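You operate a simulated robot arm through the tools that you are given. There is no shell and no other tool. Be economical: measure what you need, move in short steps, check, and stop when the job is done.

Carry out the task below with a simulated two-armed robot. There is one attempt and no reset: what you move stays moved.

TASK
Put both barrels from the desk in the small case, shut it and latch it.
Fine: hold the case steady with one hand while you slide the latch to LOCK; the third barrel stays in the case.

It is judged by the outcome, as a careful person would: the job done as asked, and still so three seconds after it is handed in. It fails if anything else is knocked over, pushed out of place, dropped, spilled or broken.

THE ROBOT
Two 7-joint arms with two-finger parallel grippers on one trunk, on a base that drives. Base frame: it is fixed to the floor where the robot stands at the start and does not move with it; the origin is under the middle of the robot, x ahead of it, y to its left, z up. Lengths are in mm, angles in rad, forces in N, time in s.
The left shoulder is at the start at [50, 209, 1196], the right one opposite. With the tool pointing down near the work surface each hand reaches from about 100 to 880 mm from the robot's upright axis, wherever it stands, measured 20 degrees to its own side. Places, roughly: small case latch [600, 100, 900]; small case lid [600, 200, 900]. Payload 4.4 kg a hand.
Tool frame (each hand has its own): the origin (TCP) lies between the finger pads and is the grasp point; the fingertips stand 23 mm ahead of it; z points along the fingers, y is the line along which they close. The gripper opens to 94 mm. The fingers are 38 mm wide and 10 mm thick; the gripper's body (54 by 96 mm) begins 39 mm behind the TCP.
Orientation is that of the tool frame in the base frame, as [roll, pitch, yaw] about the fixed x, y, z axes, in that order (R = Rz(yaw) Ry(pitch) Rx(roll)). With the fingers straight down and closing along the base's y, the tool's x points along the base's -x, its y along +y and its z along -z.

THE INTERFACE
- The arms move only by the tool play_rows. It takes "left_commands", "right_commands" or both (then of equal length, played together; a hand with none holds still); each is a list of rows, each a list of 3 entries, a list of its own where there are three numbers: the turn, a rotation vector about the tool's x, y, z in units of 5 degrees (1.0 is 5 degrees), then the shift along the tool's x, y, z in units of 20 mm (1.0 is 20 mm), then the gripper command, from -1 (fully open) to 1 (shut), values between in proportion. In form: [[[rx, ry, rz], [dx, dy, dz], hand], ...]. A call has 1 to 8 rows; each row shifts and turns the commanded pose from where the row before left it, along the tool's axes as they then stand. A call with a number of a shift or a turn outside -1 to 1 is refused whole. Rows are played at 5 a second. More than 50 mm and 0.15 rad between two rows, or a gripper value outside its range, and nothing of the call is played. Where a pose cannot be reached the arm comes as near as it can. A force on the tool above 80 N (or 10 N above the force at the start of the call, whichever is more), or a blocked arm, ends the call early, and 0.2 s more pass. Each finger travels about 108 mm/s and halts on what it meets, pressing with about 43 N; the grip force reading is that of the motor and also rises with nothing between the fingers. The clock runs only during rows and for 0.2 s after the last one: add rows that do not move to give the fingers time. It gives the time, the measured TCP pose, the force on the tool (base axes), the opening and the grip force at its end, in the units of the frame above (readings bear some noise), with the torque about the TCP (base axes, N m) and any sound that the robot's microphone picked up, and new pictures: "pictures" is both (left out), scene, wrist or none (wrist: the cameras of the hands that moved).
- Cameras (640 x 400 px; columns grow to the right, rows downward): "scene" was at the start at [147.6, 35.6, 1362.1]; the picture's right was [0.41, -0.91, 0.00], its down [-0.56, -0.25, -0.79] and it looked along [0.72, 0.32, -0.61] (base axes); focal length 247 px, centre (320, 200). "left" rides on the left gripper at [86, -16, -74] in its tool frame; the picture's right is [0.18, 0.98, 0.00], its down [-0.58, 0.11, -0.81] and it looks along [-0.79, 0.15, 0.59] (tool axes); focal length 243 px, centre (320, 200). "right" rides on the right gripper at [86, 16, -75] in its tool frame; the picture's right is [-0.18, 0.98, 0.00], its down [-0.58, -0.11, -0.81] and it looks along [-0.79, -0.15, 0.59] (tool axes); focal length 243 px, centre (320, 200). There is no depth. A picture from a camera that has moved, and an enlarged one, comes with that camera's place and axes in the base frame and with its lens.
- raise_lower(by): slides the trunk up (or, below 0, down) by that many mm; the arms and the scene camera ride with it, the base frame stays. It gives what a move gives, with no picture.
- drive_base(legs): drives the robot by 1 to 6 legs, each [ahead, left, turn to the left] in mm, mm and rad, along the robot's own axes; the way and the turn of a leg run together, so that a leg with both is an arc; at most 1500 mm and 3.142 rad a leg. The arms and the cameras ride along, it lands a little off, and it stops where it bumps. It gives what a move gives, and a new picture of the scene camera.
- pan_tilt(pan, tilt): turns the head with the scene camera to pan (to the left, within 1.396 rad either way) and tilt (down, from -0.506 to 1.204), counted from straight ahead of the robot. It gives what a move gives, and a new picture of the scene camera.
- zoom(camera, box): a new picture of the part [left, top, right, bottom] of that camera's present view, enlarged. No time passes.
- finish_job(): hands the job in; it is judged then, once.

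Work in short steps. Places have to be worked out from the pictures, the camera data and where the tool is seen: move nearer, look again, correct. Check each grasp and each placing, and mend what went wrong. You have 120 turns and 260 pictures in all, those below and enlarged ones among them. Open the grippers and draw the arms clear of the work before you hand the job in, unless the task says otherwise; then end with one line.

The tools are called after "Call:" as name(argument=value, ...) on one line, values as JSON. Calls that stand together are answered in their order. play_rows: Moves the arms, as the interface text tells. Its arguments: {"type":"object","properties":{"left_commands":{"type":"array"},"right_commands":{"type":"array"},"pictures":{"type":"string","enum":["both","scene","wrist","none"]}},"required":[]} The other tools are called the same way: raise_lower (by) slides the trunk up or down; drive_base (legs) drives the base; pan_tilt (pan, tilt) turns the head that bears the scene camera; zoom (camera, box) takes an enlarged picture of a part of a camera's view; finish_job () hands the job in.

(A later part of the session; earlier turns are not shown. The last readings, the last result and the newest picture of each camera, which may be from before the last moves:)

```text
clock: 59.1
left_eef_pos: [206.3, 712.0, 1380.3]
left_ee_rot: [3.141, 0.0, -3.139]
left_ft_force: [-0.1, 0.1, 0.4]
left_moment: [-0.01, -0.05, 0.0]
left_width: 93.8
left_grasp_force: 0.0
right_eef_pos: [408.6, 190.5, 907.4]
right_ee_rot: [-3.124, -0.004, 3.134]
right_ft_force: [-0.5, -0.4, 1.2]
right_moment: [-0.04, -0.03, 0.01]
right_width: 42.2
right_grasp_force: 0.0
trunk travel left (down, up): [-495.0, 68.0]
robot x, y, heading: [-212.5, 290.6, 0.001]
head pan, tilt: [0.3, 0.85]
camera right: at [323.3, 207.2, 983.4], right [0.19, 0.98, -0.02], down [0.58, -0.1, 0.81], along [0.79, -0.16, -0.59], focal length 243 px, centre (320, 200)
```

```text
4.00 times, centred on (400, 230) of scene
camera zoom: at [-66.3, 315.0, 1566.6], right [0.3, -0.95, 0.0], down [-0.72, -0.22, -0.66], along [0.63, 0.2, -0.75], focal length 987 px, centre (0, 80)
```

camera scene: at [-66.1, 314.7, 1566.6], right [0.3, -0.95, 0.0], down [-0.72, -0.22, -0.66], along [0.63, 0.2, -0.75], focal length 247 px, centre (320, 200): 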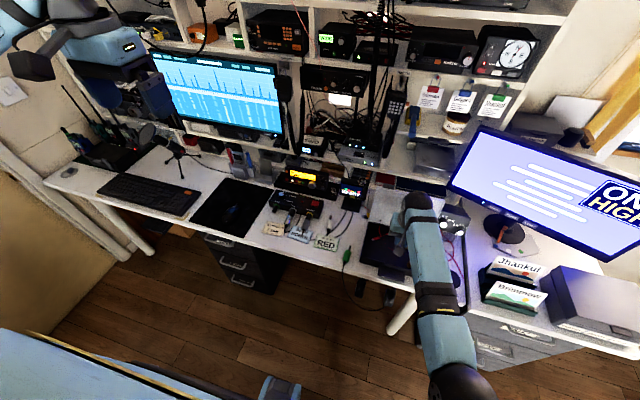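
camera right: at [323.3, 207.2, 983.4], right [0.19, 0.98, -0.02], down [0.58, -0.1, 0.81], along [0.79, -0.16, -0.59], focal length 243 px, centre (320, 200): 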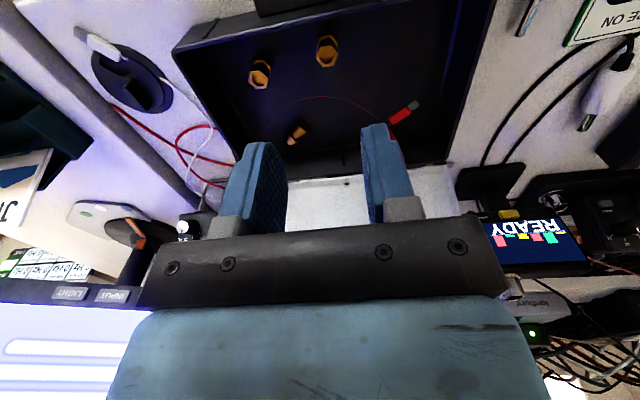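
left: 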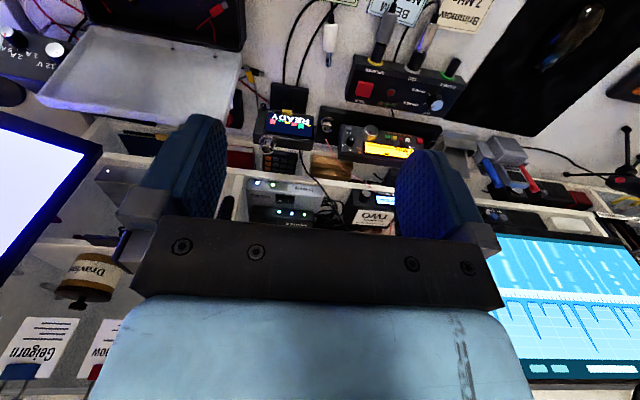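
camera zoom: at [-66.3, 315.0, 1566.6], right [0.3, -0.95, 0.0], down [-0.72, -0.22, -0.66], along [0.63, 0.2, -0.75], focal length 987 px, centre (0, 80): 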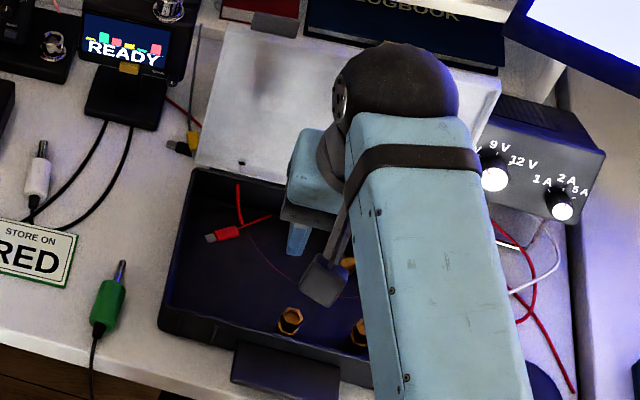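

The lid leans back at about (561, y 81–301, z 956), hinge about (541, z 788). I drive right 100 mm to centre the robot on the case, and look at the lid's top edge and the space behind it.

Call:
drive_base(legs=[[0, -100, 0]])

Call:
pan_tilt(pan=0.0, tilt=0.8)

Call:
zoom(camera="scene", box=[200, 100, 440, 250])

```text
clock: 60.6
left_eef_pos: [207.9, 610.9, 1380.1]
left_ee_rot: [3.14, 0.001, -3.14]
left_ft_force: [-0.2, -0.2, -0.7]
left_moment: [-0.04, 0.0, -0.01]
left_width: 94.1
left_grasp_force: 0.0
right_eef_pos: [408.2, 89.4, 907.9]
right_ee_rot: [-3.126, -0.005, 3.134]
right_ft_force: [0.5, 0.0, 0.1]
right_moment: [0.02, 0.02, -0.02]
right_width: 42.3
right_grasp_force: 0.0
trunk travel left (down, up): [-495.0, 68.0]
robot x, y, heading: [-209.9, 189.2, 0.003]
head pan, tilt: [0.3, 0.85]
camera scene: at [-65.7, 215.9, 1566.5], right [0.3, -0.95, 0.0], down [-0.72, -0.22, -0.66], along [0.63, 0.2, -0.75], focal length 247 px, centre (320, 200)
```

scene: 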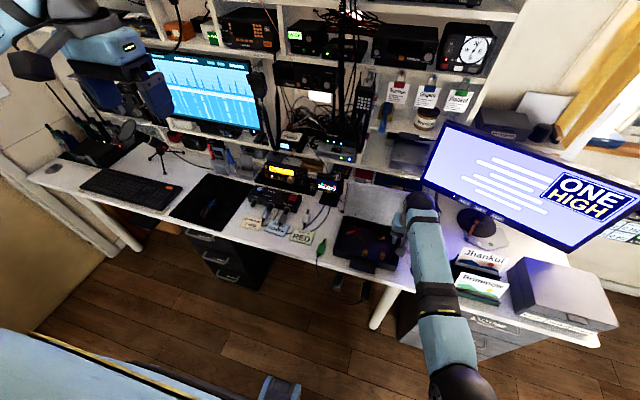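

```text
clock: 61.4
left_eef_pos: [206.6, 611.2, 1381.4]
left_ee_rot: [3.141, 0.0, -3.138]
left_ft_force: [0.5, 1.0, -0.5]
left_moment: [0.01, -0.02, -0.04]
left_width: 94.0
left_grasp_force: 0.0
right_eef_pos: [409.9, 88.2, 906.3]
right_ee_rot: [-3.122, -0.004, 3.133]
right_ft_force: [-0.7, -0.4, -0.5]
right_moment: [0.01, 0.0, 0.02]
right_width: 42.5
right_grasp_force: 0.0
trunk travel left (down, up): [-495.0, 68.0]
robot x, y, heading: [-209.4, 191.2, 0.004]
head pan, tilt: [0.0, 0.799]
camera scene: at [-59.7, 192.4, 1570.6], right [0.0, -1.0, 0.0], down [-0.72, 0.0, -0.7], along [0.7, 0.0, -0.72], focal length 247 px, centre (320, 200)
```

scene: 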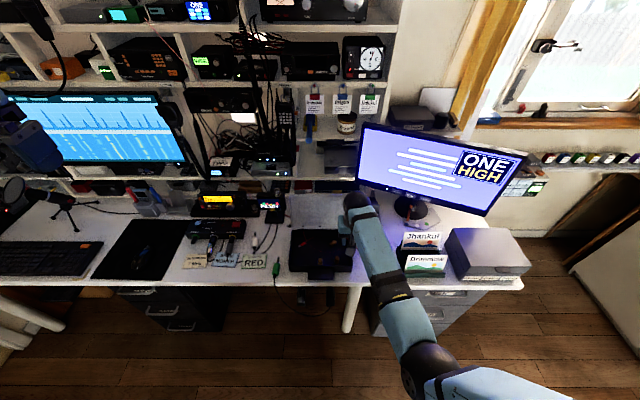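

```text
2.67 times, centred on (320, 175) of scene
camera zoom: at [-59.7, 192.4, 1570.6], right [0.0, -1.0, 0.0], down [-0.72, 0.0, -0.7], along [0.7, 0.0, -0.72], focal length 658 px, centre (320, 267)
```

zoom: 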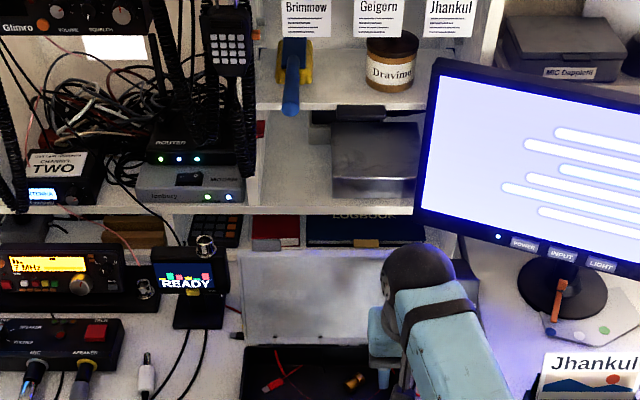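

The lid leans back ~14°, top edge near (580, 946); shelf edge lies just behind. Plan: with the right gripper fully open and turned 90° (closing along x), put the rear finger behind the lid's top edge at y≈115, pull it upright, pinch, and follow the arc. First I raise the hand and start turning.

Call:
play_rows(right_commands=[[[0, 0, -1], [0, 0, -1], -1], [[0, 0, -1], [0, 0, -1], -1], [[0, 0, -1], [0, 0, -1], -1], [[0, 0, -1], [0, 0, -1], -1], [[0, 0, -1], [0, 0, -1], -1], [[0, 0, -1], [0, 0, -1], -1], [[0, 0, -1], [0, 0, 0], -1], [[0, 0, -1], [0, 0, 0], -1]], pictures="none")

Call:
play_rows(right_commands=[[[0, 0, -1], [0, 0, 0], -1], [[0, 0, -1], [0, 0, 0], -1], [[0, 0, -1], [0, 0, 0], -1], [[0, 0, -1], [0, 0, 0], -1], [[0, 0, -1], [0, 0, 0], -1], [[0, 0, -1], [0, 0, 0], -1], [[0, 0, -1], [0, 0, 0], -1], [[0, 0, -1], [0, 0, 0], -1]], pictures="both")

```text
clock: 63.2
left_eef_pos: [207.6, 610.7, 1380.5]
left_ee_rot: [3.141, 0.001, -3.139]
left_ft_force: [0.4, -0.5, 0.4]
left_moment: [-0.01, 0.01, -0.02]
left_width: 94.0
left_grasp_force: 0.1
right_eef_pos: [409.8, 92.8, 1028.4]
right_ee_rot: [-3.131, -0.016, -2.448]
right_ft_force: [-0.8, -0.8, -0.5]
right_moment: [0.01, -0.01, 0.0]
right_width: 93.9
right_grasp_force: 0.0
trunk travel left (down, up): [-495.0, 68.0]
robot x, y, heading: [-204.3, 191.3, 0.001]
head pan, tilt: [0.0, 0.799]
```

```text
clock: 65.0
left_eef_pos: [207.1, 612.3, 1380.2]
left_ee_rot: [-3.141, -0.001, -3.14]
left_ft_force: [-0.8, 0.1, 0.2]
left_moment: [-0.02, 0.07, -0.03]
left_width: 93.9
left_grasp_force: 0.0
right_eef_pos: [408.7, 91.0, 1027.6]
right_ee_rot: [3.139, -0.016, -1.753]
right_ft_force: [0.3, -0.2, -0.4]
right_moment: [0.0, -0.01, -0.01]
right_width: 94.1
right_grasp_force: 0.0
trunk travel left (down, up): [-495.0, 68.0]
robot x, y, heading: [-212.6, 191.6, 0.008]
head pan, tilt: [0.0, 0.799]
camera scene: at [-59.6, 192.3, 1570.6], right [0.0, -1.0, 0.0], down [-0.72, 0.0, -0.7], along [0.7, 0.0, -0.72], focal length 247 px, centre (320, 200)
camera right: at [378.5, 9.8, 1104.1], right [-0.93, 0.36, 0.0], down [0.22, 0.57, 0.8], along [0.29, 0.74, -0.61], focal length 243 px, centre (320, 200)
```

scene: 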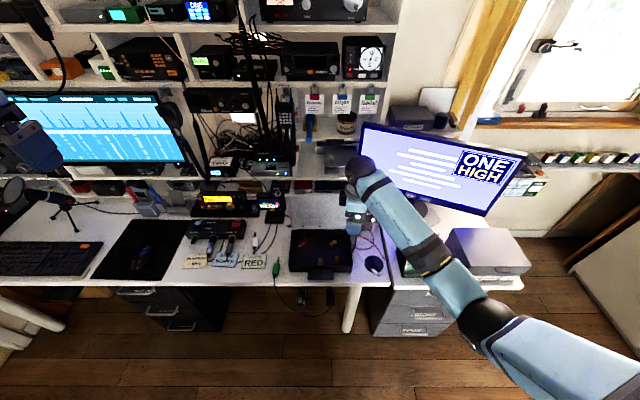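
right: 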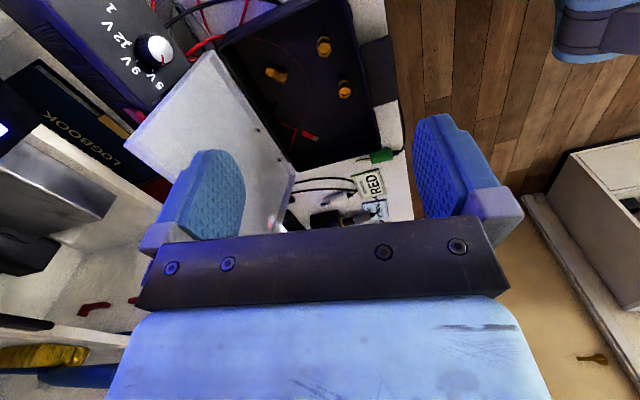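

Good side view. I zoom on the lid's top edge and shelf.

Call:
zoom(camera="right", box=[0, 0, 400, 250])

```text
1.60 times, centred on (200, 125) of right
camera zoom: at [378.5, 9.8, 1104.1], right [-0.93, 0.36, 0.0], down [0.22, 0.57, 0.8], along [0.29, 0.74, -0.61], focal length 388 px, centre (512, 320)
```

zoom: 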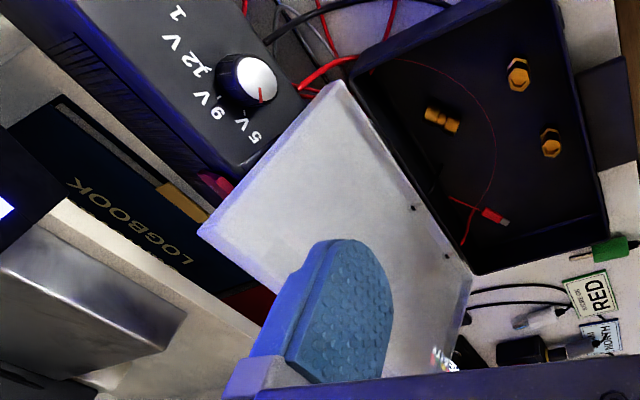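

Lid top edge ≈ (591, z 935), shelf edge is well back (x≈700+). I drive forward 90 mm and finish the 90° turn.

Call:
drive_base(legs=[[90, 0, 0]])

Call:
play_rows(right_commands=[[[0, 0, -1], [0, 0, 0], -1], [[0, 0, -1], [0, 0, 0], -1], [[0, -0.1, -0.1], [-0.5, 0.5, 0], -1]], pictures="wrist")

```text
clock: 66.1
left_eef_pos: [295.1, 612.3, 1380.3]
left_ee_rot: [-3.141, 0.0, -3.139]
left_ft_force: [-0.2, 0.1, 0.2]
left_moment: [-0.02, -0.01, -0.01]
left_width: 93.9
left_grasp_force: 0.1
right_eef_pos: [498.4, 91.8, 1028.2]
right_ee_rot: [3.14, -0.018, -1.753]
right_ft_force: [0.1, 0.4, 0.4]
right_moment: [-0.04, 0.06, 0.03]
right_width: 93.9
right_grasp_force: 0.1
trunk travel left (down, up): [-495.0, 68.0]
robot x, y, heading: [-118.2, 186.5, 0.003]
head pan, tilt: [0.0, 0.799]
camera scene: at [29.5, 192.8, 1570.7], right [0.0, -1.0, 0.0], down [-0.72, 0.0, -0.7], along [0.7, 0.0, -0.72], focal length 247 px, centre (320, 200)
```

scene: 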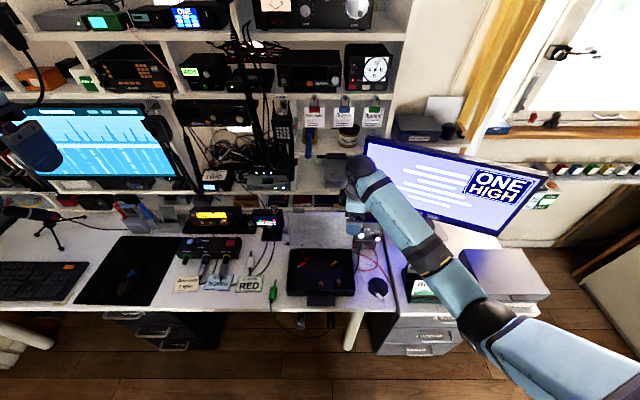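

```text
clock: 66.9
left_eef_pos: [295.3, 611.3, 1380.1]
left_ee_rot: [3.141, 0.0, -3.138]
left_ft_force: [-0.6, -0.1, -0.2]
left_moment: [0.01, 0.0, 0.0]
left_width: 93.9
left_grasp_force: 0.0
right_eef_pos: [487.7, 102.1, 1026.9]
right_ee_rot: [3.136, -0.009, -1.57]
right_ft_force: [0.9, -0.4, -0.5]
right_moment: [0.04, -0.01, 0.01]
right_width: 94.0
right_grasp_force: 0.1
trunk travel left (down, up): [-495.0, 68.0]
robot x, y, heading: [-120.5, 194.8, 0.007]
head pan, tilt: [0.0, 0.799]
camera right: at [473.1, 16.5, 1102.7], right [-0.98, 0.18, 0.0], down [0.11, 0.59, 0.8], along [0.14, 0.79, -0.6], focal length 243 px, centre (320, 200)
```

right: 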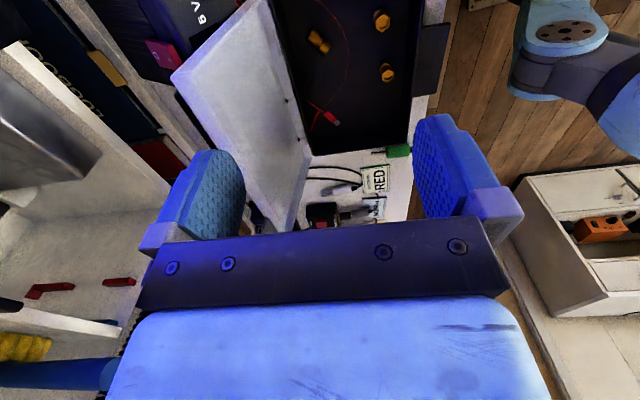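

Lid corner confirmed at (588, 936). I move forward to x≈550, y≈115, then look before descending.

Call:
play_rows(right_commands=[[[0, 0, 0], [-0.2, -0.8, 0], -1], [[0, 0, 0], [-0.2, -0.8, 0], -1], [[0, 0, 0], [-0.2, -0.8, 0], -1], [[0, 0, 0], [0, -0.75, 0], -1], [[0, 0, 0], [0, 0, 0.8], -1], [[0, 0, 0], [0, 0, 0.7], -1]], pictures="both")

Call:
zoom(camera="scene", box=[240, 130, 432, 250])

```text
clock: 68.3
left_eef_pos: [296.4, 612.2, 1380.8]
left_ee_rot: [-3.14, -0.001, -3.139]
left_ft_force: [-0.1, 0.3, 0.0]
left_moment: [-0.03, 0.05, -0.01]
left_width: 94.2
left_grasp_force: 0.1
right_eef_pos: [551.0, 115.9, 996.2]
right_ee_rot: [3.136, -0.009, -1.57]
right_ft_force: [0.4, -0.2, 0.0]
right_moment: [-0.01, 0.0, 0.02]
right_width: 93.7
right_grasp_force: 0.1
trunk travel left (down, up): [-495.0, 68.0]
robot x, y, heading: [-117.1, 189.1, 0.002]
head pan, tilt: [0.0, 0.799]
camera scene: at [30.2, 192.8, 1570.6], right [0.0, -1.0, 0.0], down [-0.72, 0.0, -0.7], along [0.7, 0.0, -0.72], focal length 247 px, centre (320, 200)
camera right: at [535.3, 29.4, 1072.1], right [-0.98, 0.18, 0.0], down [0.11, 0.59, 0.8], along [0.14, 0.79, -0.6], focal length 243 px, centre (320, 200)
```

scene: 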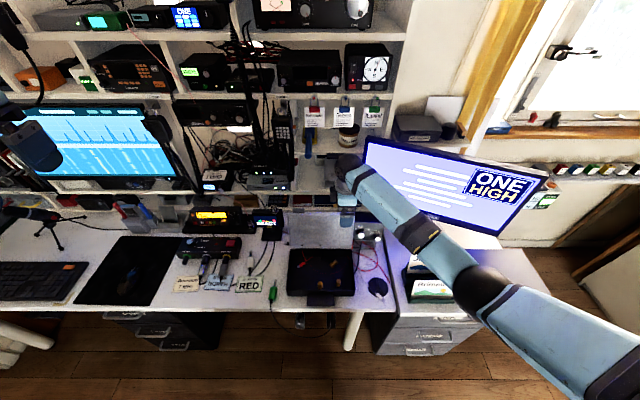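
right: 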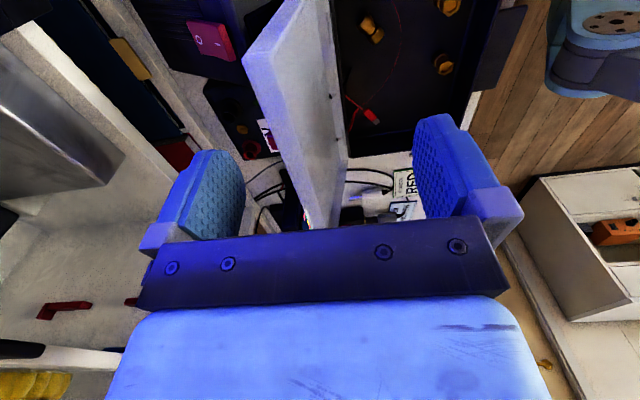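

```text
3.33 times, centred on (336, 190) of scene
camera zoom: at [30.2, 192.8, 1570.6], right [0.0, -1.0, 0.0], down [-0.72, 0.0, -0.7], along [0.7, 0.0, -0.72], focal length 823 px, centre (267, 233)
```

zoom: 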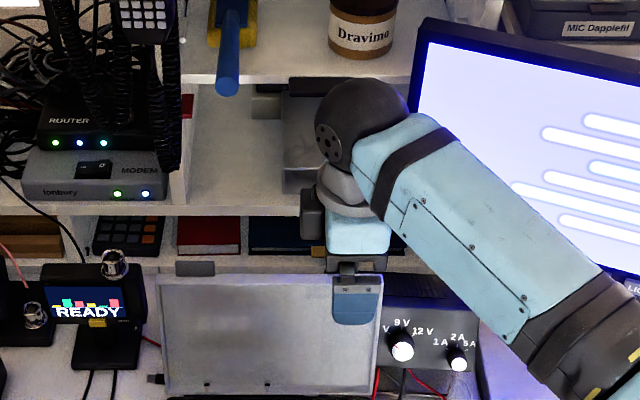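

The lid is between the fingers, and I see a small grey slider at the lid's edge (left, y≈285) – probably the latch. I descend to z≈940.

Call:
play_rows(right_commands=[[[0, 0, 0], [0, 0, 0.7], -1], [[0, 0, 0], [0, 0, 0.7], -1], [[0, 0, 0], [0, 0, 0.7], -1], [[0, 0, 0], [0, 0, 0.7], -1]], pictures="wrist")

Call:
zoom(camera="scene", box=[240, 180, 400, 280])

```text
clock: 69.3
left_eef_pos: [297.0, 612.4, 1381.2]
left_ee_rot: [3.14, 0.0, -3.139]
left_ft_force: [-0.3, -0.1, 0.2]
left_moment: [0.04, -0.02, -0.01]
left_width: 93.9
left_grasp_force: 0.1
right_eef_pos: [550.2, 114.1, 940.4]
right_ee_rot: [3.136, -0.009, -1.569]
right_ft_force: [-0.4, 0.4, -0.3]
right_moment: [-0.04, 0.0, -0.01]
right_width: 93.9
right_grasp_force: 0.0
trunk travel left (down, up): [-495.0, 68.0]
robot x, y, heading: [-121.9, 192.1, 0.008]
head pan, tilt: [0.0, 0.799]
camera right: at [534.9, 28.0, 1016.3], right [-0.98, 0.18, 0.0], down [0.11, 0.59, 0.8], along [0.14, 0.79, -0.6], focal length 243 px, centre (320, 200)
```

right: 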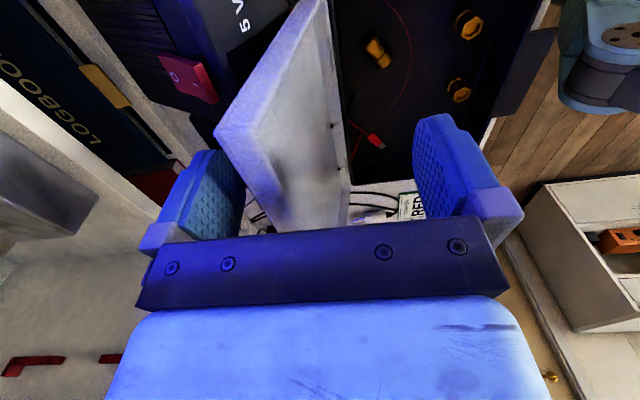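

```text
4.00 times, centred on (320, 230) of scene
camera zoom: at [30.1, 192.8, 1570.6], right [0.0, -1.0, 0.0], down [-0.72, 0.0, -0.7], along [0.7, 0.0, -0.72], focal length 987 px, centre (320, 80)
```

zoom: 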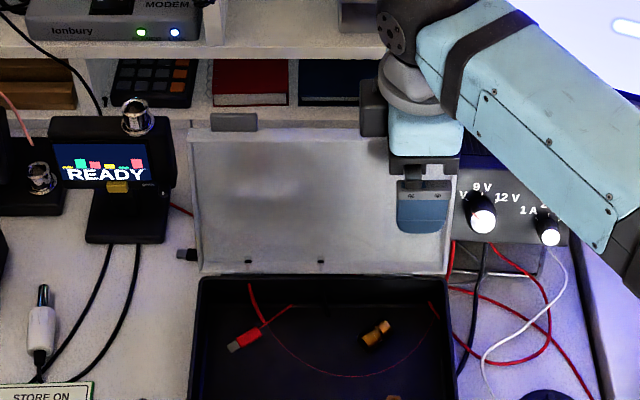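

The rear finger is behind the lid. I pull towards the robot 50 mm.

Call:
play_rows(right_commands=[[[0, 0, 0], [0, 0.6, 0], -1], [[0, 0, 0], [0, 0.6, 0], -1], [[0, 0, 0], [0, 0.6, 0], -1], [[0, 0, 0], [0, 0.6, 0], -1]], pictures="both")

```text
clock: 70.3
left_eef_pos: [294.9, 612.7, 1380.5]
left_ee_rot: [3.14, 0.001, -3.139]
left_ft_force: [0.1, 1.1, 0.0]
left_moment: [0.02, -0.01, -0.01]
left_width: 94.0
left_grasp_force: 0.0
right_eef_pos: [502.5, 114.5, 941.2]
right_ee_rot: [3.137, -0.007, -1.569]
right_ft_force: [0.8, 0.4, -0.7]
right_moment: [-0.01, 0.0, -0.01]
right_width: 94.0
right_grasp_force: 0.1
trunk travel left (down, up): [-495.0, 68.0]
robot x, y, heading: [-120.9, 194.5, 0.003]
head pan, tilt: [0.0, 0.799]
camera scene: at [29.6, 192.5, 1570.6], right [0.0, -1.0, 0.0], down [-0.72, 0.0, -0.7], along [0.7, 0.0, -0.72], focal length 247 px, centre (320, 200)
camera right: at [487.6, 26.9, 1017.2], right [-0.98, 0.18, 0.0], down [0.11, 0.59, 0.8], along [0.14, 0.79, -0.6], focal length 243 px, centre (320, 200)
```

scene: 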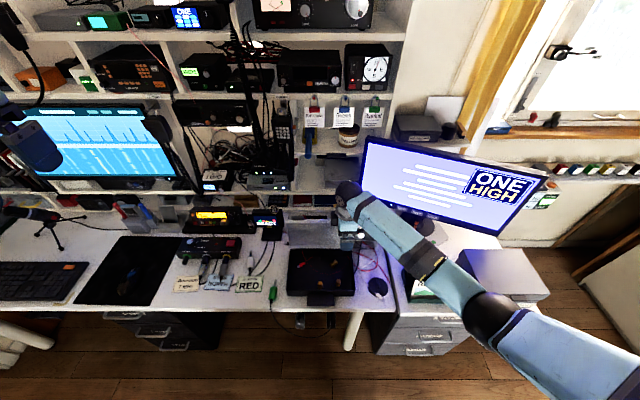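
right: 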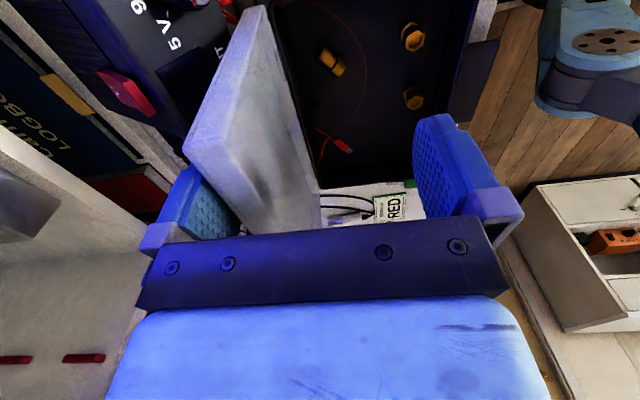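

The lid is nearly vertical (top at x≈550). I move the hand forward while closing, so the pinch happens around x≈535.

Call:
play_rows(right_commands=[[[0, 0, 0], [0, -0.75, 0], -0.28], [[0, 0, 0], [0, -0.75, 0], 0.3], [[0, 0, 0], [0, -0.1, 0], 0.6], [[0, 0, 0], [0, 0, 0], 1], [[0, 0, 0], [0, 0, 0], 1]], pictures="both")

```text
clock: 71.5
left_eef_pos: [295.6, 611.7, 1379.5]
left_ee_rot: [3.14, 0.001, -3.138]
left_ft_force: [0.6, -0.9, 0.4]
left_moment: [0.0, 0.0, -0.05]
left_width: 93.9
left_grasp_force: 0.1
right_eef_pos: [535.3, 112.8, 940.4]
right_ee_rot: [3.135, -0.009, -1.57]
right_ft_force: [0.4, -0.4, 0.5]
right_moment: [0.11, -0.04, 0.04]
right_width: 16.3
right_grasp_force: 42.8
trunk travel left (down, up): [-495.0, 68.0]
robot x, y, heading: [-124.8, 191.3, 0.001]
head pan, tilt: [0.0, 0.799]
camera scene: at [30.1, 192.6, 1570.6], right [0.0, -1.0, 0.0], down [-0.72, 0.0, -0.7], along [0.7, 0.0, -0.72], focal length 247 px, centre (320, 200)
camera right: at [520.8, 26.3, 1016.1], right [-0.98, 0.18, 0.0], down [0.11, 0.59, 0.8], along [0.14, 0.79, -0.6], focal length 243 px, centre (320, 200)
```

scene: 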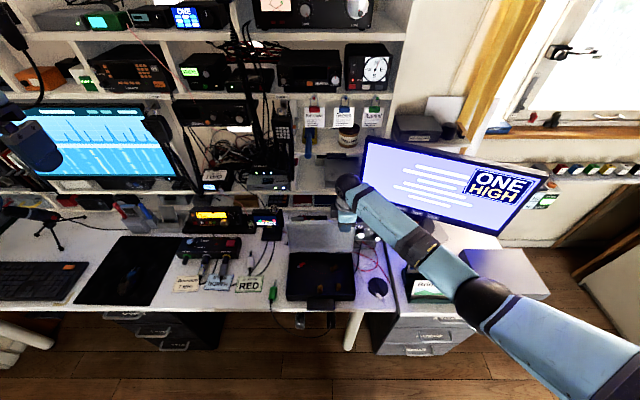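
right: 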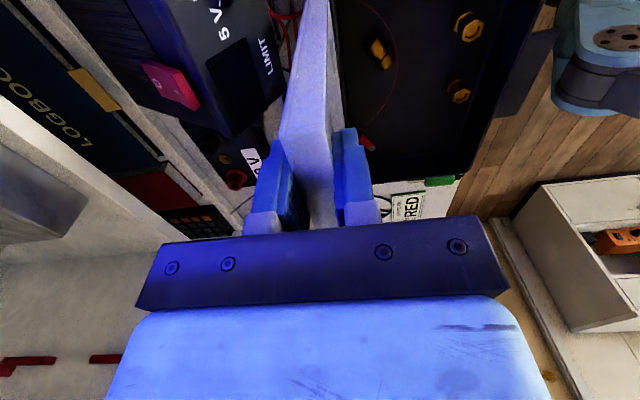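

Lid pinched (16 mm) near vertical. I now follow the hinge arc (pivot ≈ (541, 788), radius ≈152): first 20°, checking forces.

Call:
play_rows(right_commands=[[[1, 0, 0], [0, 0.66, 0.055], 1], [[1, 0, 0], [0, 0.66, 0.055], 1], [[1, 0, 0], [0, 0.66, 0.055], 1], [[1, 0, 0], [0, 0.66, 0.055], 1]], pictures="scene")

```text
clock: 72.5
left_eef_pos: [292.6, 610.8, 1383.0]
left_ee_rot: [3.139, 0.006, -3.139]
left_ft_force: [0.0, 0.0, -0.7]
left_moment: [0.0, -0.01, -0.02]
left_width: 94.0
left_grasp_force: 0.1
right_eef_pos: [480.7, 113.2, 934.2]
right_ee_rot: [-2.79, -0.006, -1.569]
right_ft_force: [-7.3, -4.9, 28.8]
right_moment: [0.43, -0.27, -0.37]
right_width: 16.3
right_grasp_force: 43.3
trunk travel left (down, up): [-495.0, 68.0]
robot x, y, heading: [-120.2, 193.2, 0.001]
head pan, tilt: [0.0, 0.799]
camera scene: at [24.4, 192.3, 1571.5], right [0.0, -1.0, 0.0], down [-0.71, 0.0, -0.7], along [0.7, 0.0, -0.71], focal length 247 px, centre (320, 200)
```

scene: 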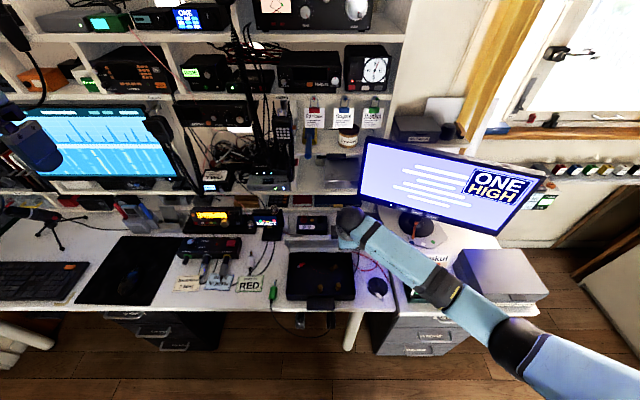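

The pivot seems nearer and the radius larger (≈157): 29 N downward push. I relieve 5 mm and continue another 20° with the corrected arc.

Call:
play_rows(right_commands=[[[0, 0, 0], [0, 0, -0.22], 1], [[1, 0, 0], [0, 0.685, -0.01], 1], [[1, 0, 0], [0, 0.685, -0.01], 1], [[1, 0, 0], [0, 0.685, -0.01], 1]], pictures="scene")

```text
clock: 73.5
left_eef_pos: [295.2, 612.4, 1381.4]
left_ee_rot: [3.142, 0.002, -3.137]
left_ft_force: [-0.2, 0.3, -0.6]
left_moment: [-0.01, 0.0, 0.0]
left_width: 93.9
left_grasp_force: 0.0
right_eef_pos: [443.2, 111.7, 918.3]
right_ee_rot: [-2.535, -0.007, -1.57]
right_ft_force: [-3.2, 1.9, 10.5]
right_moment: [0.47, -0.45, 0.24]
right_width: 16.5
right_grasp_force: 43.1
trunk travel left (down, up): [-495.0, 68.0]
robot x, y, heading: [-121.8, 194.1, 0.004]
head pan, tilt: [0.0, 0.799]
camera scene: at [28.6, 192.9, 1570.7], right [0.0, -1.0, 0.0], down [-0.72, 0.0, -0.7], along [0.7, 0.0, -0.72], focal length 247 px, centre (320, 200)
```

scene: 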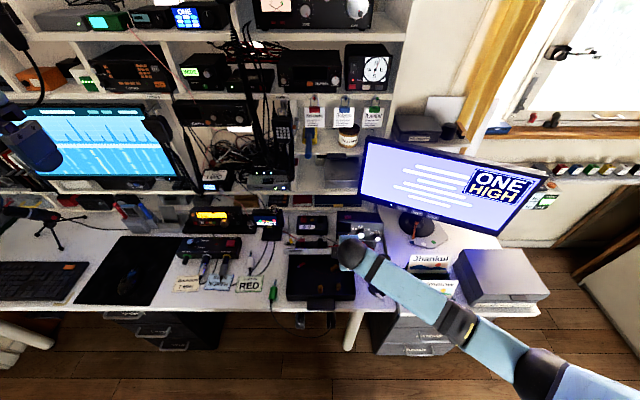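

Forces lower (10 N), arc fits pivot (525, 783), r 158. I check the forearm against the card holder before going on.

Call:
zoom(camera="scene", box=[270, 200, 590, 400])

```text
2.00 times, centred on (430, 300) of scene
camera zoom: at [28.6, 192.9, 1570.7], right [0.0, -1.0, 0.0], down [-0.72, 0.0, -0.7], along [0.7, 0.0, -0.72], focal length 494 px, centre (100, 0)
```

zoom: 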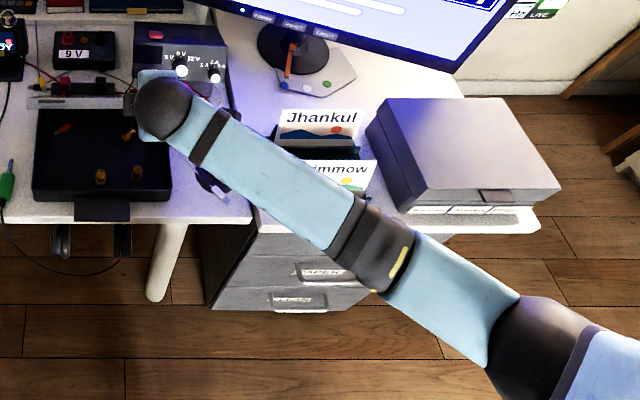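

The elbow is high now and clear. I continue the arc 25°.

Call:
play_rows(right_commands=[[[1, 0, 0], [0, 0.685, -0.06], 1], [[1, 0, 0], [0, 0.685, -0.02], 1], [[1, 0, 0], [0, 0.685, -0.01], 1], [[1, 0, 0], [0, 0.685, -0.01], 1], [[1, 0, 0], [0, 0.685, -0.01], 1]], pictures="both")

```text
clock: 74.7
left_eef_pos: [295.6, 612.0, 1380.6]
left_ee_rot: [-3.141, 0.002, -3.138]
left_ft_force: [0.8, 0.0, -0.1]
left_moment: [0.01, 0.0, -0.01]
left_width: 93.9
left_grasp_force: 0.0
right_eef_pos: [393.0, 113.7, 871.7]
right_ee_rot: [-2.097, -0.006, -1.569]
right_ft_force: [0.1, 1.0, 5.8]
right_moment: [0.65, -0.79, -0.28]
right_width: 16.4
right_grasp_force: 43.0
trunk travel left (down, up): [-495.0, 68.0]
robot x, y, heading: [-121.2, 191.1, 0.005]
head pan, tilt: [0.0, 0.799]
camera scene: at [29.1, 193.1, 1570.7], right [0.0, -1.0, 0.0], down [-0.72, 0.0, -0.7], along [0.7, 0.0, -0.72], focal length 247 px, centre (320, 200)
camera right: at [321.9, 27.0, 895.8], right [-0.5, 0.18, -0.85], down [-0.64, 0.58, 0.5], along [0.58, 0.79, -0.18], focal length 243 px, centre (320, 200)
```

scene: 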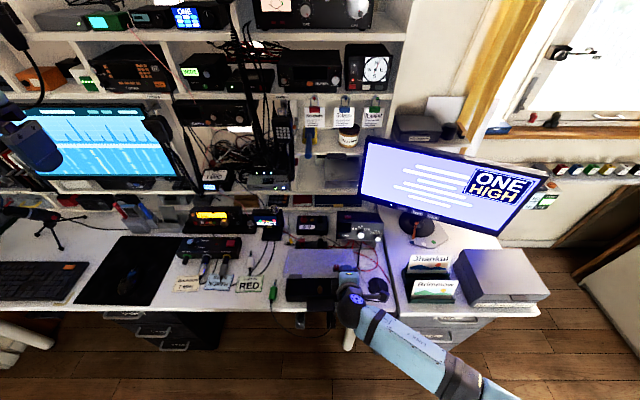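
right: 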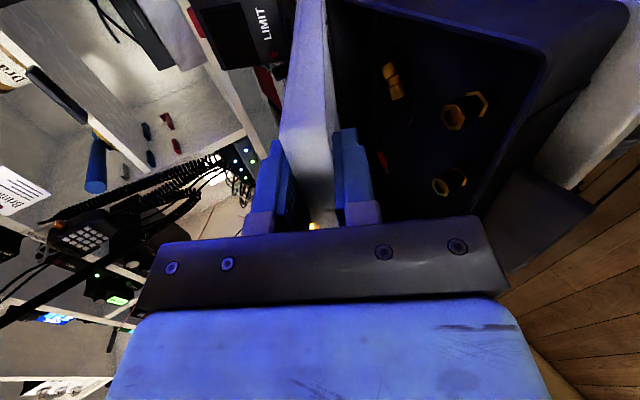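

The lid is now 34° above closed, forces small, barrels all visible inside. I continue 18° more, stopping before the lower finger meets the rim.

Call:
play_rows(right_commands=[[[1, 0, 0], [0, 0.685, -0.03], 1], [[1, 0, 0], [0, 0.685, -0.01], 1], [[1, 0, 0], [0, 0.685, -0.01], 1], [[0.6, 0, 0], [0, 0.41, -0.01], 1]], pictures="both")

```text
clock: 75.7
left_eef_pos: [294.3, 613.1, 1381.4]
left_ee_rot: [-3.141, 0.003, -3.137]
left_ft_force: [-0.6, 0.3, 0.6]
left_moment: [-0.02, 0.0, 0.01]
left_width: 94.1
left_grasp_force: 0.1
right_eef_pos: [373.4, 112.2, 827.4]
right_ee_rot: [-1.784, -0.01, -1.569]
right_ft_force: [-1.5, 2.2, 7.3]
right_moment: [1.27, -1.21, 0.02]
right_width: 16.9
right_grasp_force: 43.4
trunk travel left (down, up): [-495.0, 68.0]
robot x, y, heading: [-117.9, 189.5, 0.003]
head pan, tilt: [0.0, 0.799]
camera scene: at [28.8, 192.9, 1570.8], right [0.0, -1.0, 0.0], down [-0.72, 0.0, -0.7], along [0.7, 0.0, -0.72], focal length 247 px, centre (320, 200)
camera right: at [298.0, 25.5, 828.5], right [-0.21, 0.18, -0.96], down [-0.77, 0.58, 0.27], along [0.61, 0.79, 0.01], focal length 243 px, centre (320, 200)
```

scene: 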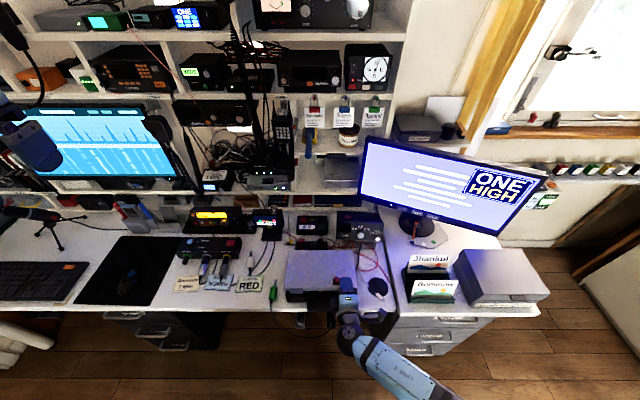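
right: 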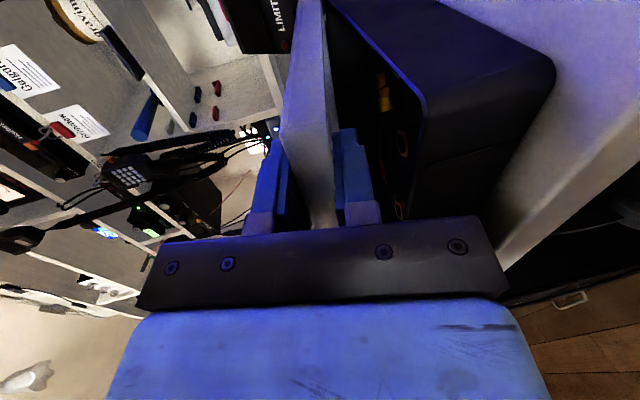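

Now ~16° above closed. I zoom in to check the lower finger against the rim.

Call:
zoom(camera="right", box=[240, 0, 560, 240])

Call:
zoom(camera="scene", box=[260, 220, 420, 320])

```text
1.67 times, centred on (400, 120) of right
camera zoom: at [298.0, 25.5, 828.5], right [-0.21, 0.18, -0.96], down [-0.77, 0.58, 0.27], along [0.61, 0.79, 0.01], focal length 404 px, centre (187, 333)
```

zoom: 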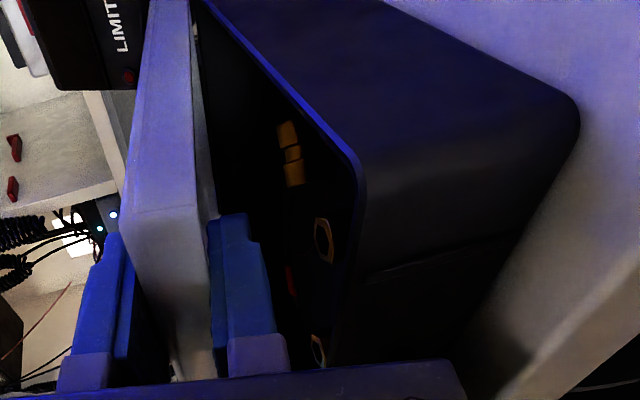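

```text
4.00 times, centred on (340, 270) of scene
camera zoom: at [28.8, 192.9, 1570.8], right [0.0, -1.0, 0.0], down [-0.72, 0.0, -0.7], along [0.7, 0.0, -0.72], focal length 987 px, centre (240, -80)
```

zoom: 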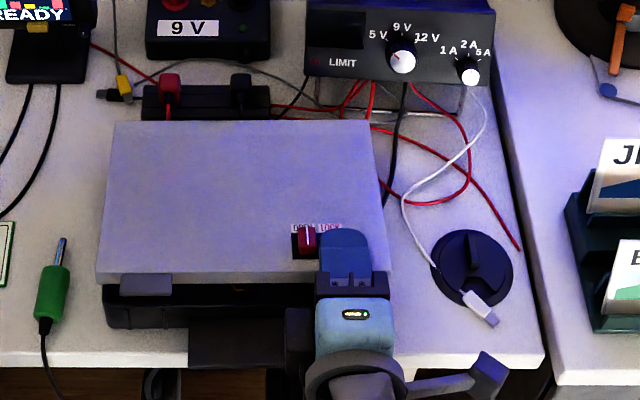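

The latch is visible: a red slider on the lid's right front, labelled OPEN (left) / LOCK (right), at y≈141. I open the gripper slightly and withdraw straight back, letting the lid settle on the rim.

Call:
play_rows(right_commands=[[[0, 0, 0], [0, 0, 0], 0.5], [[0, 0, 0], [0, 0, -0.2], 0.4], [[0, 0, 0], [0, 0, -0.5], 0.4], [[0, 0, 0], [0, 0, -0.8], 0.4], [[0, 0, 0], [0, 0, -1], 0.4]], pictures="both")

Call:
zoom(camera="scene", box=[260, 220, 420, 320])

```text
clock: 76.9
left_eef_pos: [295.7, 611.4, 1381.0]
left_ee_rot: [-3.141, 0.0, -3.139]
left_ft_force: [-0.6, -0.5, 0.0]
left_moment: [0.0, -0.04, 0.02]
left_width: 94.1
left_grasp_force: 0.0
right_eef_pos: [323.3, 112.6, 837.6]
right_ee_rot: [-1.783, -0.008, -1.57]
right_ft_force: [-0.6, 0.4, -0.1]
right_moment: [0.0, 0.03, -0.02]
right_width: 28.2
right_grasp_force: 0.0
trunk travel left (down, up): [-495.0, 68.0]
robot x, y, heading: [-123.1, 191.4, 0.002]
head pan, tilt: [0.0, 0.799]
camera scene: at [29.2, 192.8, 1570.7], right [0.0, -1.0, 0.0], down [-0.72, 0.0, -0.7], along [0.7, 0.0, -0.72], focal length 247 px, centre (320, 200)
camera right: at [248.7, 25.3, 838.7], right [-0.21, 0.18, -0.96], down [-0.77, 0.58, 0.27], along [0.61, 0.79, 0.01], focal length 243 px, centre (320, 200)
```

scene: 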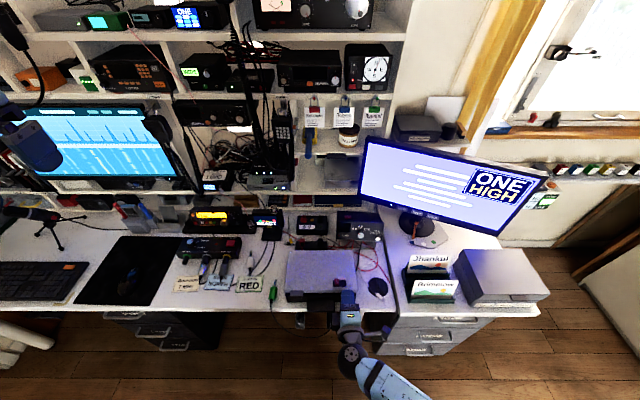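
right: 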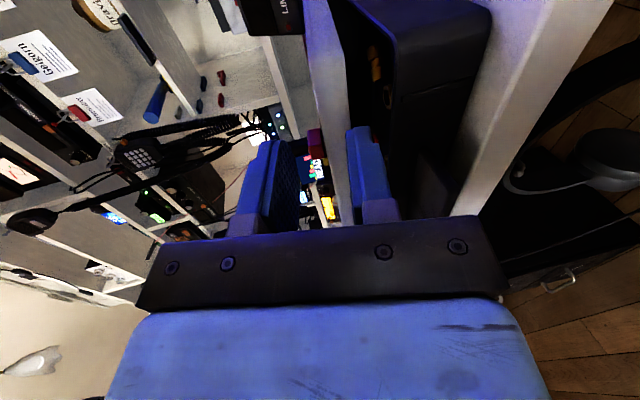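

```text
4.00 times, centred on (340, 270) of scene
camera zoom: at [29.2, 192.8, 1570.7], right [0.0, -1.0, 0.0], down [-0.72, 0.0, -0.7], along [0.7, 0.0, -0.72], focal length 987 px, centre (240, -80)
```

zoom: 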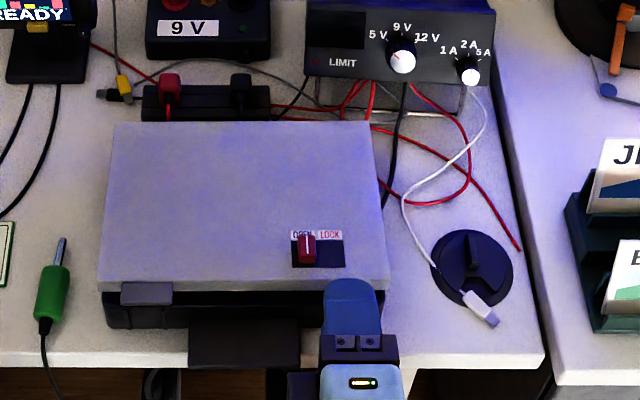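

The lid stays slightly open on its hinge friction; slot runs y≈152 to 110 with the slider at OPEN. Now I bring the left hand over the lid's left part (to press it shut and hold), while the right hand rises and turns back to pointing down.

Call:
play_rows(left_commands=[[[0, 0, 0], [-0.3, -0.95, 1], 1], [[0, 0, 0], [-0.3, -0.95, 1], 1], [[0, 0, 0], [-0.3, -0.95, 1], 1], [[0, 0, 0], [-0.3, -0.95, 1], 1], [[0, 0, 0], [-0.3, -0.95, 1], 1], [[0, 0, 0], [-0.3, -0.95, 1], 1], [[0, 0, 0], [-0.3, -0.95, 1], 1], [[0, 0, 0], [-0.3, -0.95, 1], 1]], right_commands=[[[0, 0, 0], [0, -0.9, -0.5], 0.4], [[0, 0, 0], [0, -1, -0.3], 0.4], [[0, 0, 0], [0, -1, 0], 0.4], [[0, 0, 0], [0, -1, 0], 0.4], [[0, 0, 0], [0, -1, 0], 0.4], [[-1, 0, 0], [0, -0.5, 0], 1], [[-1, 0, 0], [0, -0.5, 0], 1], [[-1, 0, 0], [0, -0.5, 0], 1]], pictures="scene")

```text
clock: 78.7
left_eef_pos: [345.1, 458.1, 1220.2]
left_ee_rot: [3.139, 0.0, -3.138]
left_ft_force: [1.2, 0.1, 0.0]
left_moment: [0.0, -0.04, 0.02]
left_width: 0.0
left_grasp_force: 42.3
right_eef_pos: [339.6, 113.3, 963.4]
right_ee_rot: [-2.05, -0.009, -1.564]
right_ft_force: [-0.6, 0.0, 0.1]
right_moment: [0.02, 0.02, -0.01]
right_width: 0.2
right_grasp_force: 42.7
trunk travel left (down, up): [-495.0, 68.0]
robot x, y, heading: [-119.1, 193.0, -0.0]
head pan, tilt: [0.0, 0.799]
camera scene: at [31.0, 192.5, 1570.5], right [0.0, -1.0, 0.0], down [-0.72, 0.0, -0.7], along [0.7, 0.0, -0.72], focal length 247 px, centre (320, 200)
```

scene: 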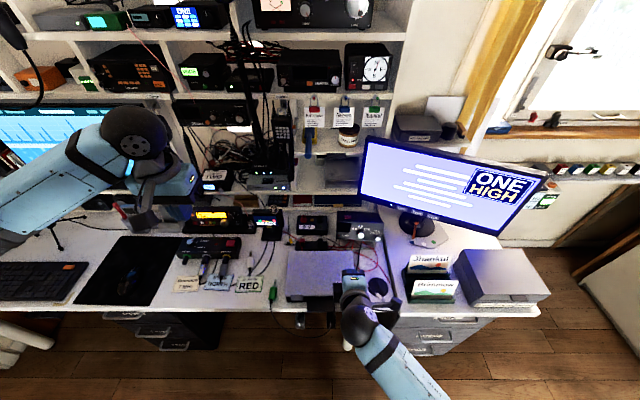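

Call:
play_rows(left_commands=[[[0, 0, 0], [-0.35, -1, 1], 1], [[0, 0, 0], [-0.35, -1, 1], 1], [[0, 0, 0], [-0.35, -1, 1], 1], [[0, 0, 0], [-0.35, -1, 1], 1], [[0, 0, 0], [-0.35, -1, 1], 1], [[0, 0, 0], [-0.35, -1, 1], 1], [[0, 0, 0], [-0.35, -1, 1], 1], [[0, 0, 0], [-0.35, -1, 1], 1]], right_commands=[[[-1, 0, 0], [0, 0, 0], 1], [[-1, 0, 0], [0, 0, 0], 1], [[-1, 0, 0], [0, 0, 0], 1], [[-1, 0, 0], [0, 0, 0], 1], [[-1, 0, 0], [0, 0, 0], 1], [[-1, 0, 0], [0, 0, 0], 1], [[-1, 0, 0], [0, 0, 0], 1], [[-1, 0, 0], [0, 0, 0], 1]], pictures="scene")

```text
clock: 80.5
left_eef_pos: [401.0, 300.8, 1059.8]
left_ee_rot: [3.139, 0.0, -3.139]
left_ft_force: [0.9, -0.4, -0.6]
left_moment: [0.02, -0.02, 0.03]
left_width: 0.1
left_grasp_force: 42.6
right_eef_pos: [339.7, 113.5, 965.8]
right_ee_rot: [-2.746, -0.01, -1.57]
right_ft_force: [0.6, 0.0, -0.5]
right_moment: [-0.02, 0.0, 0.02]
right_width: 0.1
right_grasp_force: 42.2
trunk travel left (down, up): [-495.0, 68.0]
robot x, y, heading: [-119.2, 192.0, -0.0]
head pan, tilt: [0.0, 0.799]
camera scene: at [30.8, 192.1, 1570.5], right [0.0, -1.0, 0.0], down [-0.72, 0.0, -0.7], along [0.7, 0.0, -0.72], focal length 247 px, centre (320, 200)
```

scene: 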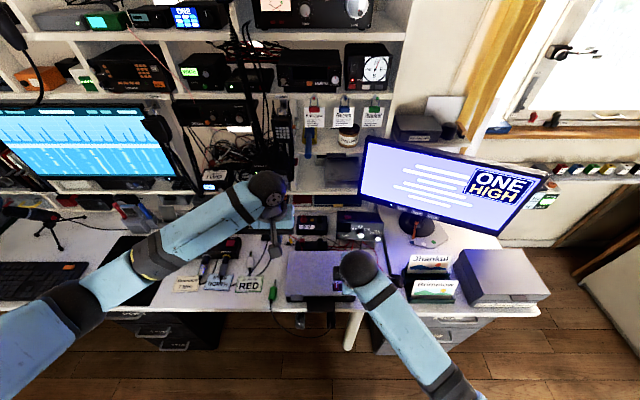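

Left hand continues down over the lid's left front; the right hand finishes turning down.

Call:
play_rows(left_commands=[[[0, 0, 0], [0, -0.4, 1], 1], [[0, 0, 0], [0, -0.4, 1], 1], [[0, 0, 0], [0, -0.4, 1], 1], [[0, 0, 0], [0, -0.4, 1], 1], [[0, 0, 0], [0, -0.4, 1], 1], [[0, 0, 0], [0, -0.4, 1], 1], [[0, 0, 0], [0, -0.3, 1], 1], [[0, 0, 0], [0, 0, 0.8], 1]], right_commands=[[[-1, 0, 0], [0, 0, 0], 1], [[-1, 0, 0], [0, 0, 0], 1], [[-1, 0, 0], [0, 0, 0], 1], [[-1, 0, 0], [0, 0, 0], 1], [[-0.53, 0, 0], [0, 0, 0], 1], [[0, 0, 0], [0, 0, 0], 1], [[0, 0, 0], [0, 0, 0], 1], [[0, 0, 0], [0, 0, 0], 1]], pictures="both")

Call:
zoom(camera="scene", box=[240, 200, 432, 320])

```text
clock: 82.3
left_eef_pos: [402.1, 247.2, 903.5]
left_ee_rot: [3.14, 0.001, -3.137]
left_ft_force: [-0.7, 0.6, 0.4]
left_moment: [-0.04, 0.02, -0.02]
left_width: 0.0
left_grasp_force: 42.2
right_eef_pos: [338.0, 113.9, 965.1]
right_ee_rot: [3.141, -0.008, -1.57]
right_ft_force: [-0.1, 0.5, 0.1]
right_moment: [-0.01, -0.01, 0.0]
right_width: 0.0
right_grasp_force: 42.4
trunk travel left (down, up): [-495.0, 68.0]
robot x, y, heading: [-116.9, 188.8, 0.003]
head pan, tilt: [0.0, 0.799]
camera scene: at [29.8, 192.9, 1570.6], right [0.0, -1.0, 0.0], down [-0.72, 0.0, -0.7], along [0.7, 0.0, -0.72], focal length 247 px, centre (320, 200)
camera right: at [323.5, 27.8, 1041.4], right [-0.98, 0.18, 0.0], down [0.11, 0.59, 0.8], along [0.15, 0.79, -0.6], focal length 243 px, centre (320, 200)
camera left: at [315.0, 230.9, 977.5], right [-0.19, 0.98, 0.0], down [0.58, 0.11, 0.81], along [0.79, 0.15, -0.59], focal length 243 px, centre (320, 200)
```

scene: 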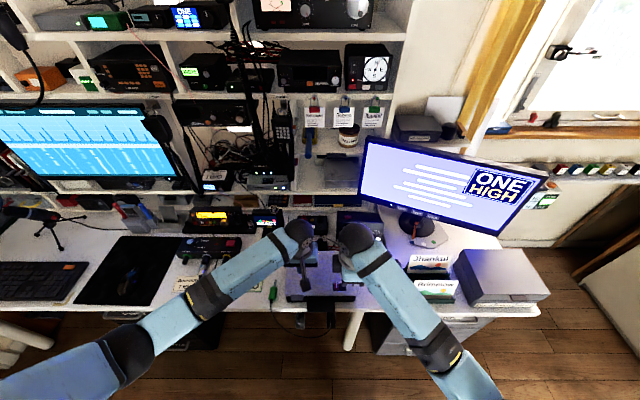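
right: 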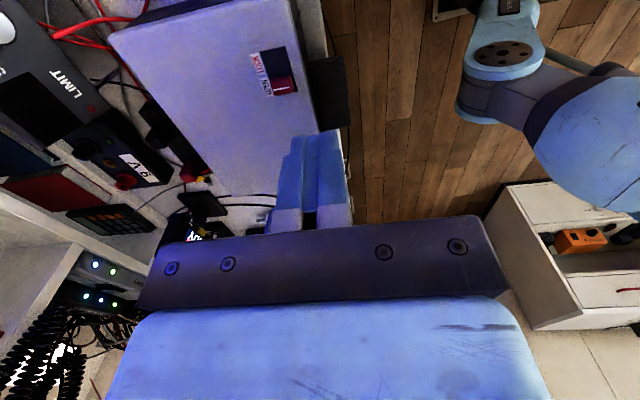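
left: 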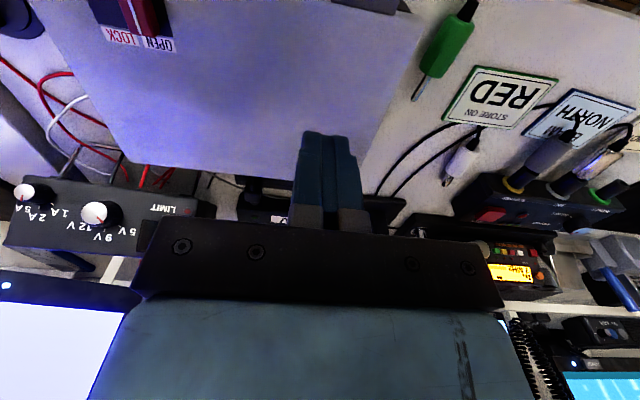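

```text
3.33 times, centred on (336, 260) of scene
camera zoom: at [29.8, 192.9, 1570.6], right [0.0, -1.0, 0.0], down [-0.72, 0.0, -0.7], along [0.7, 0.0, -0.72], focal length 823 px, centre (267, 0)
```

zoom: 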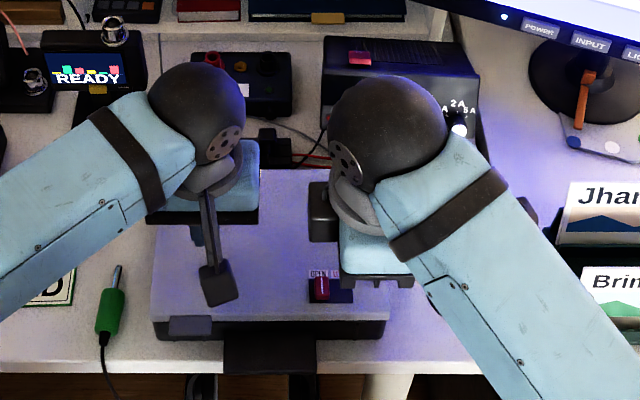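

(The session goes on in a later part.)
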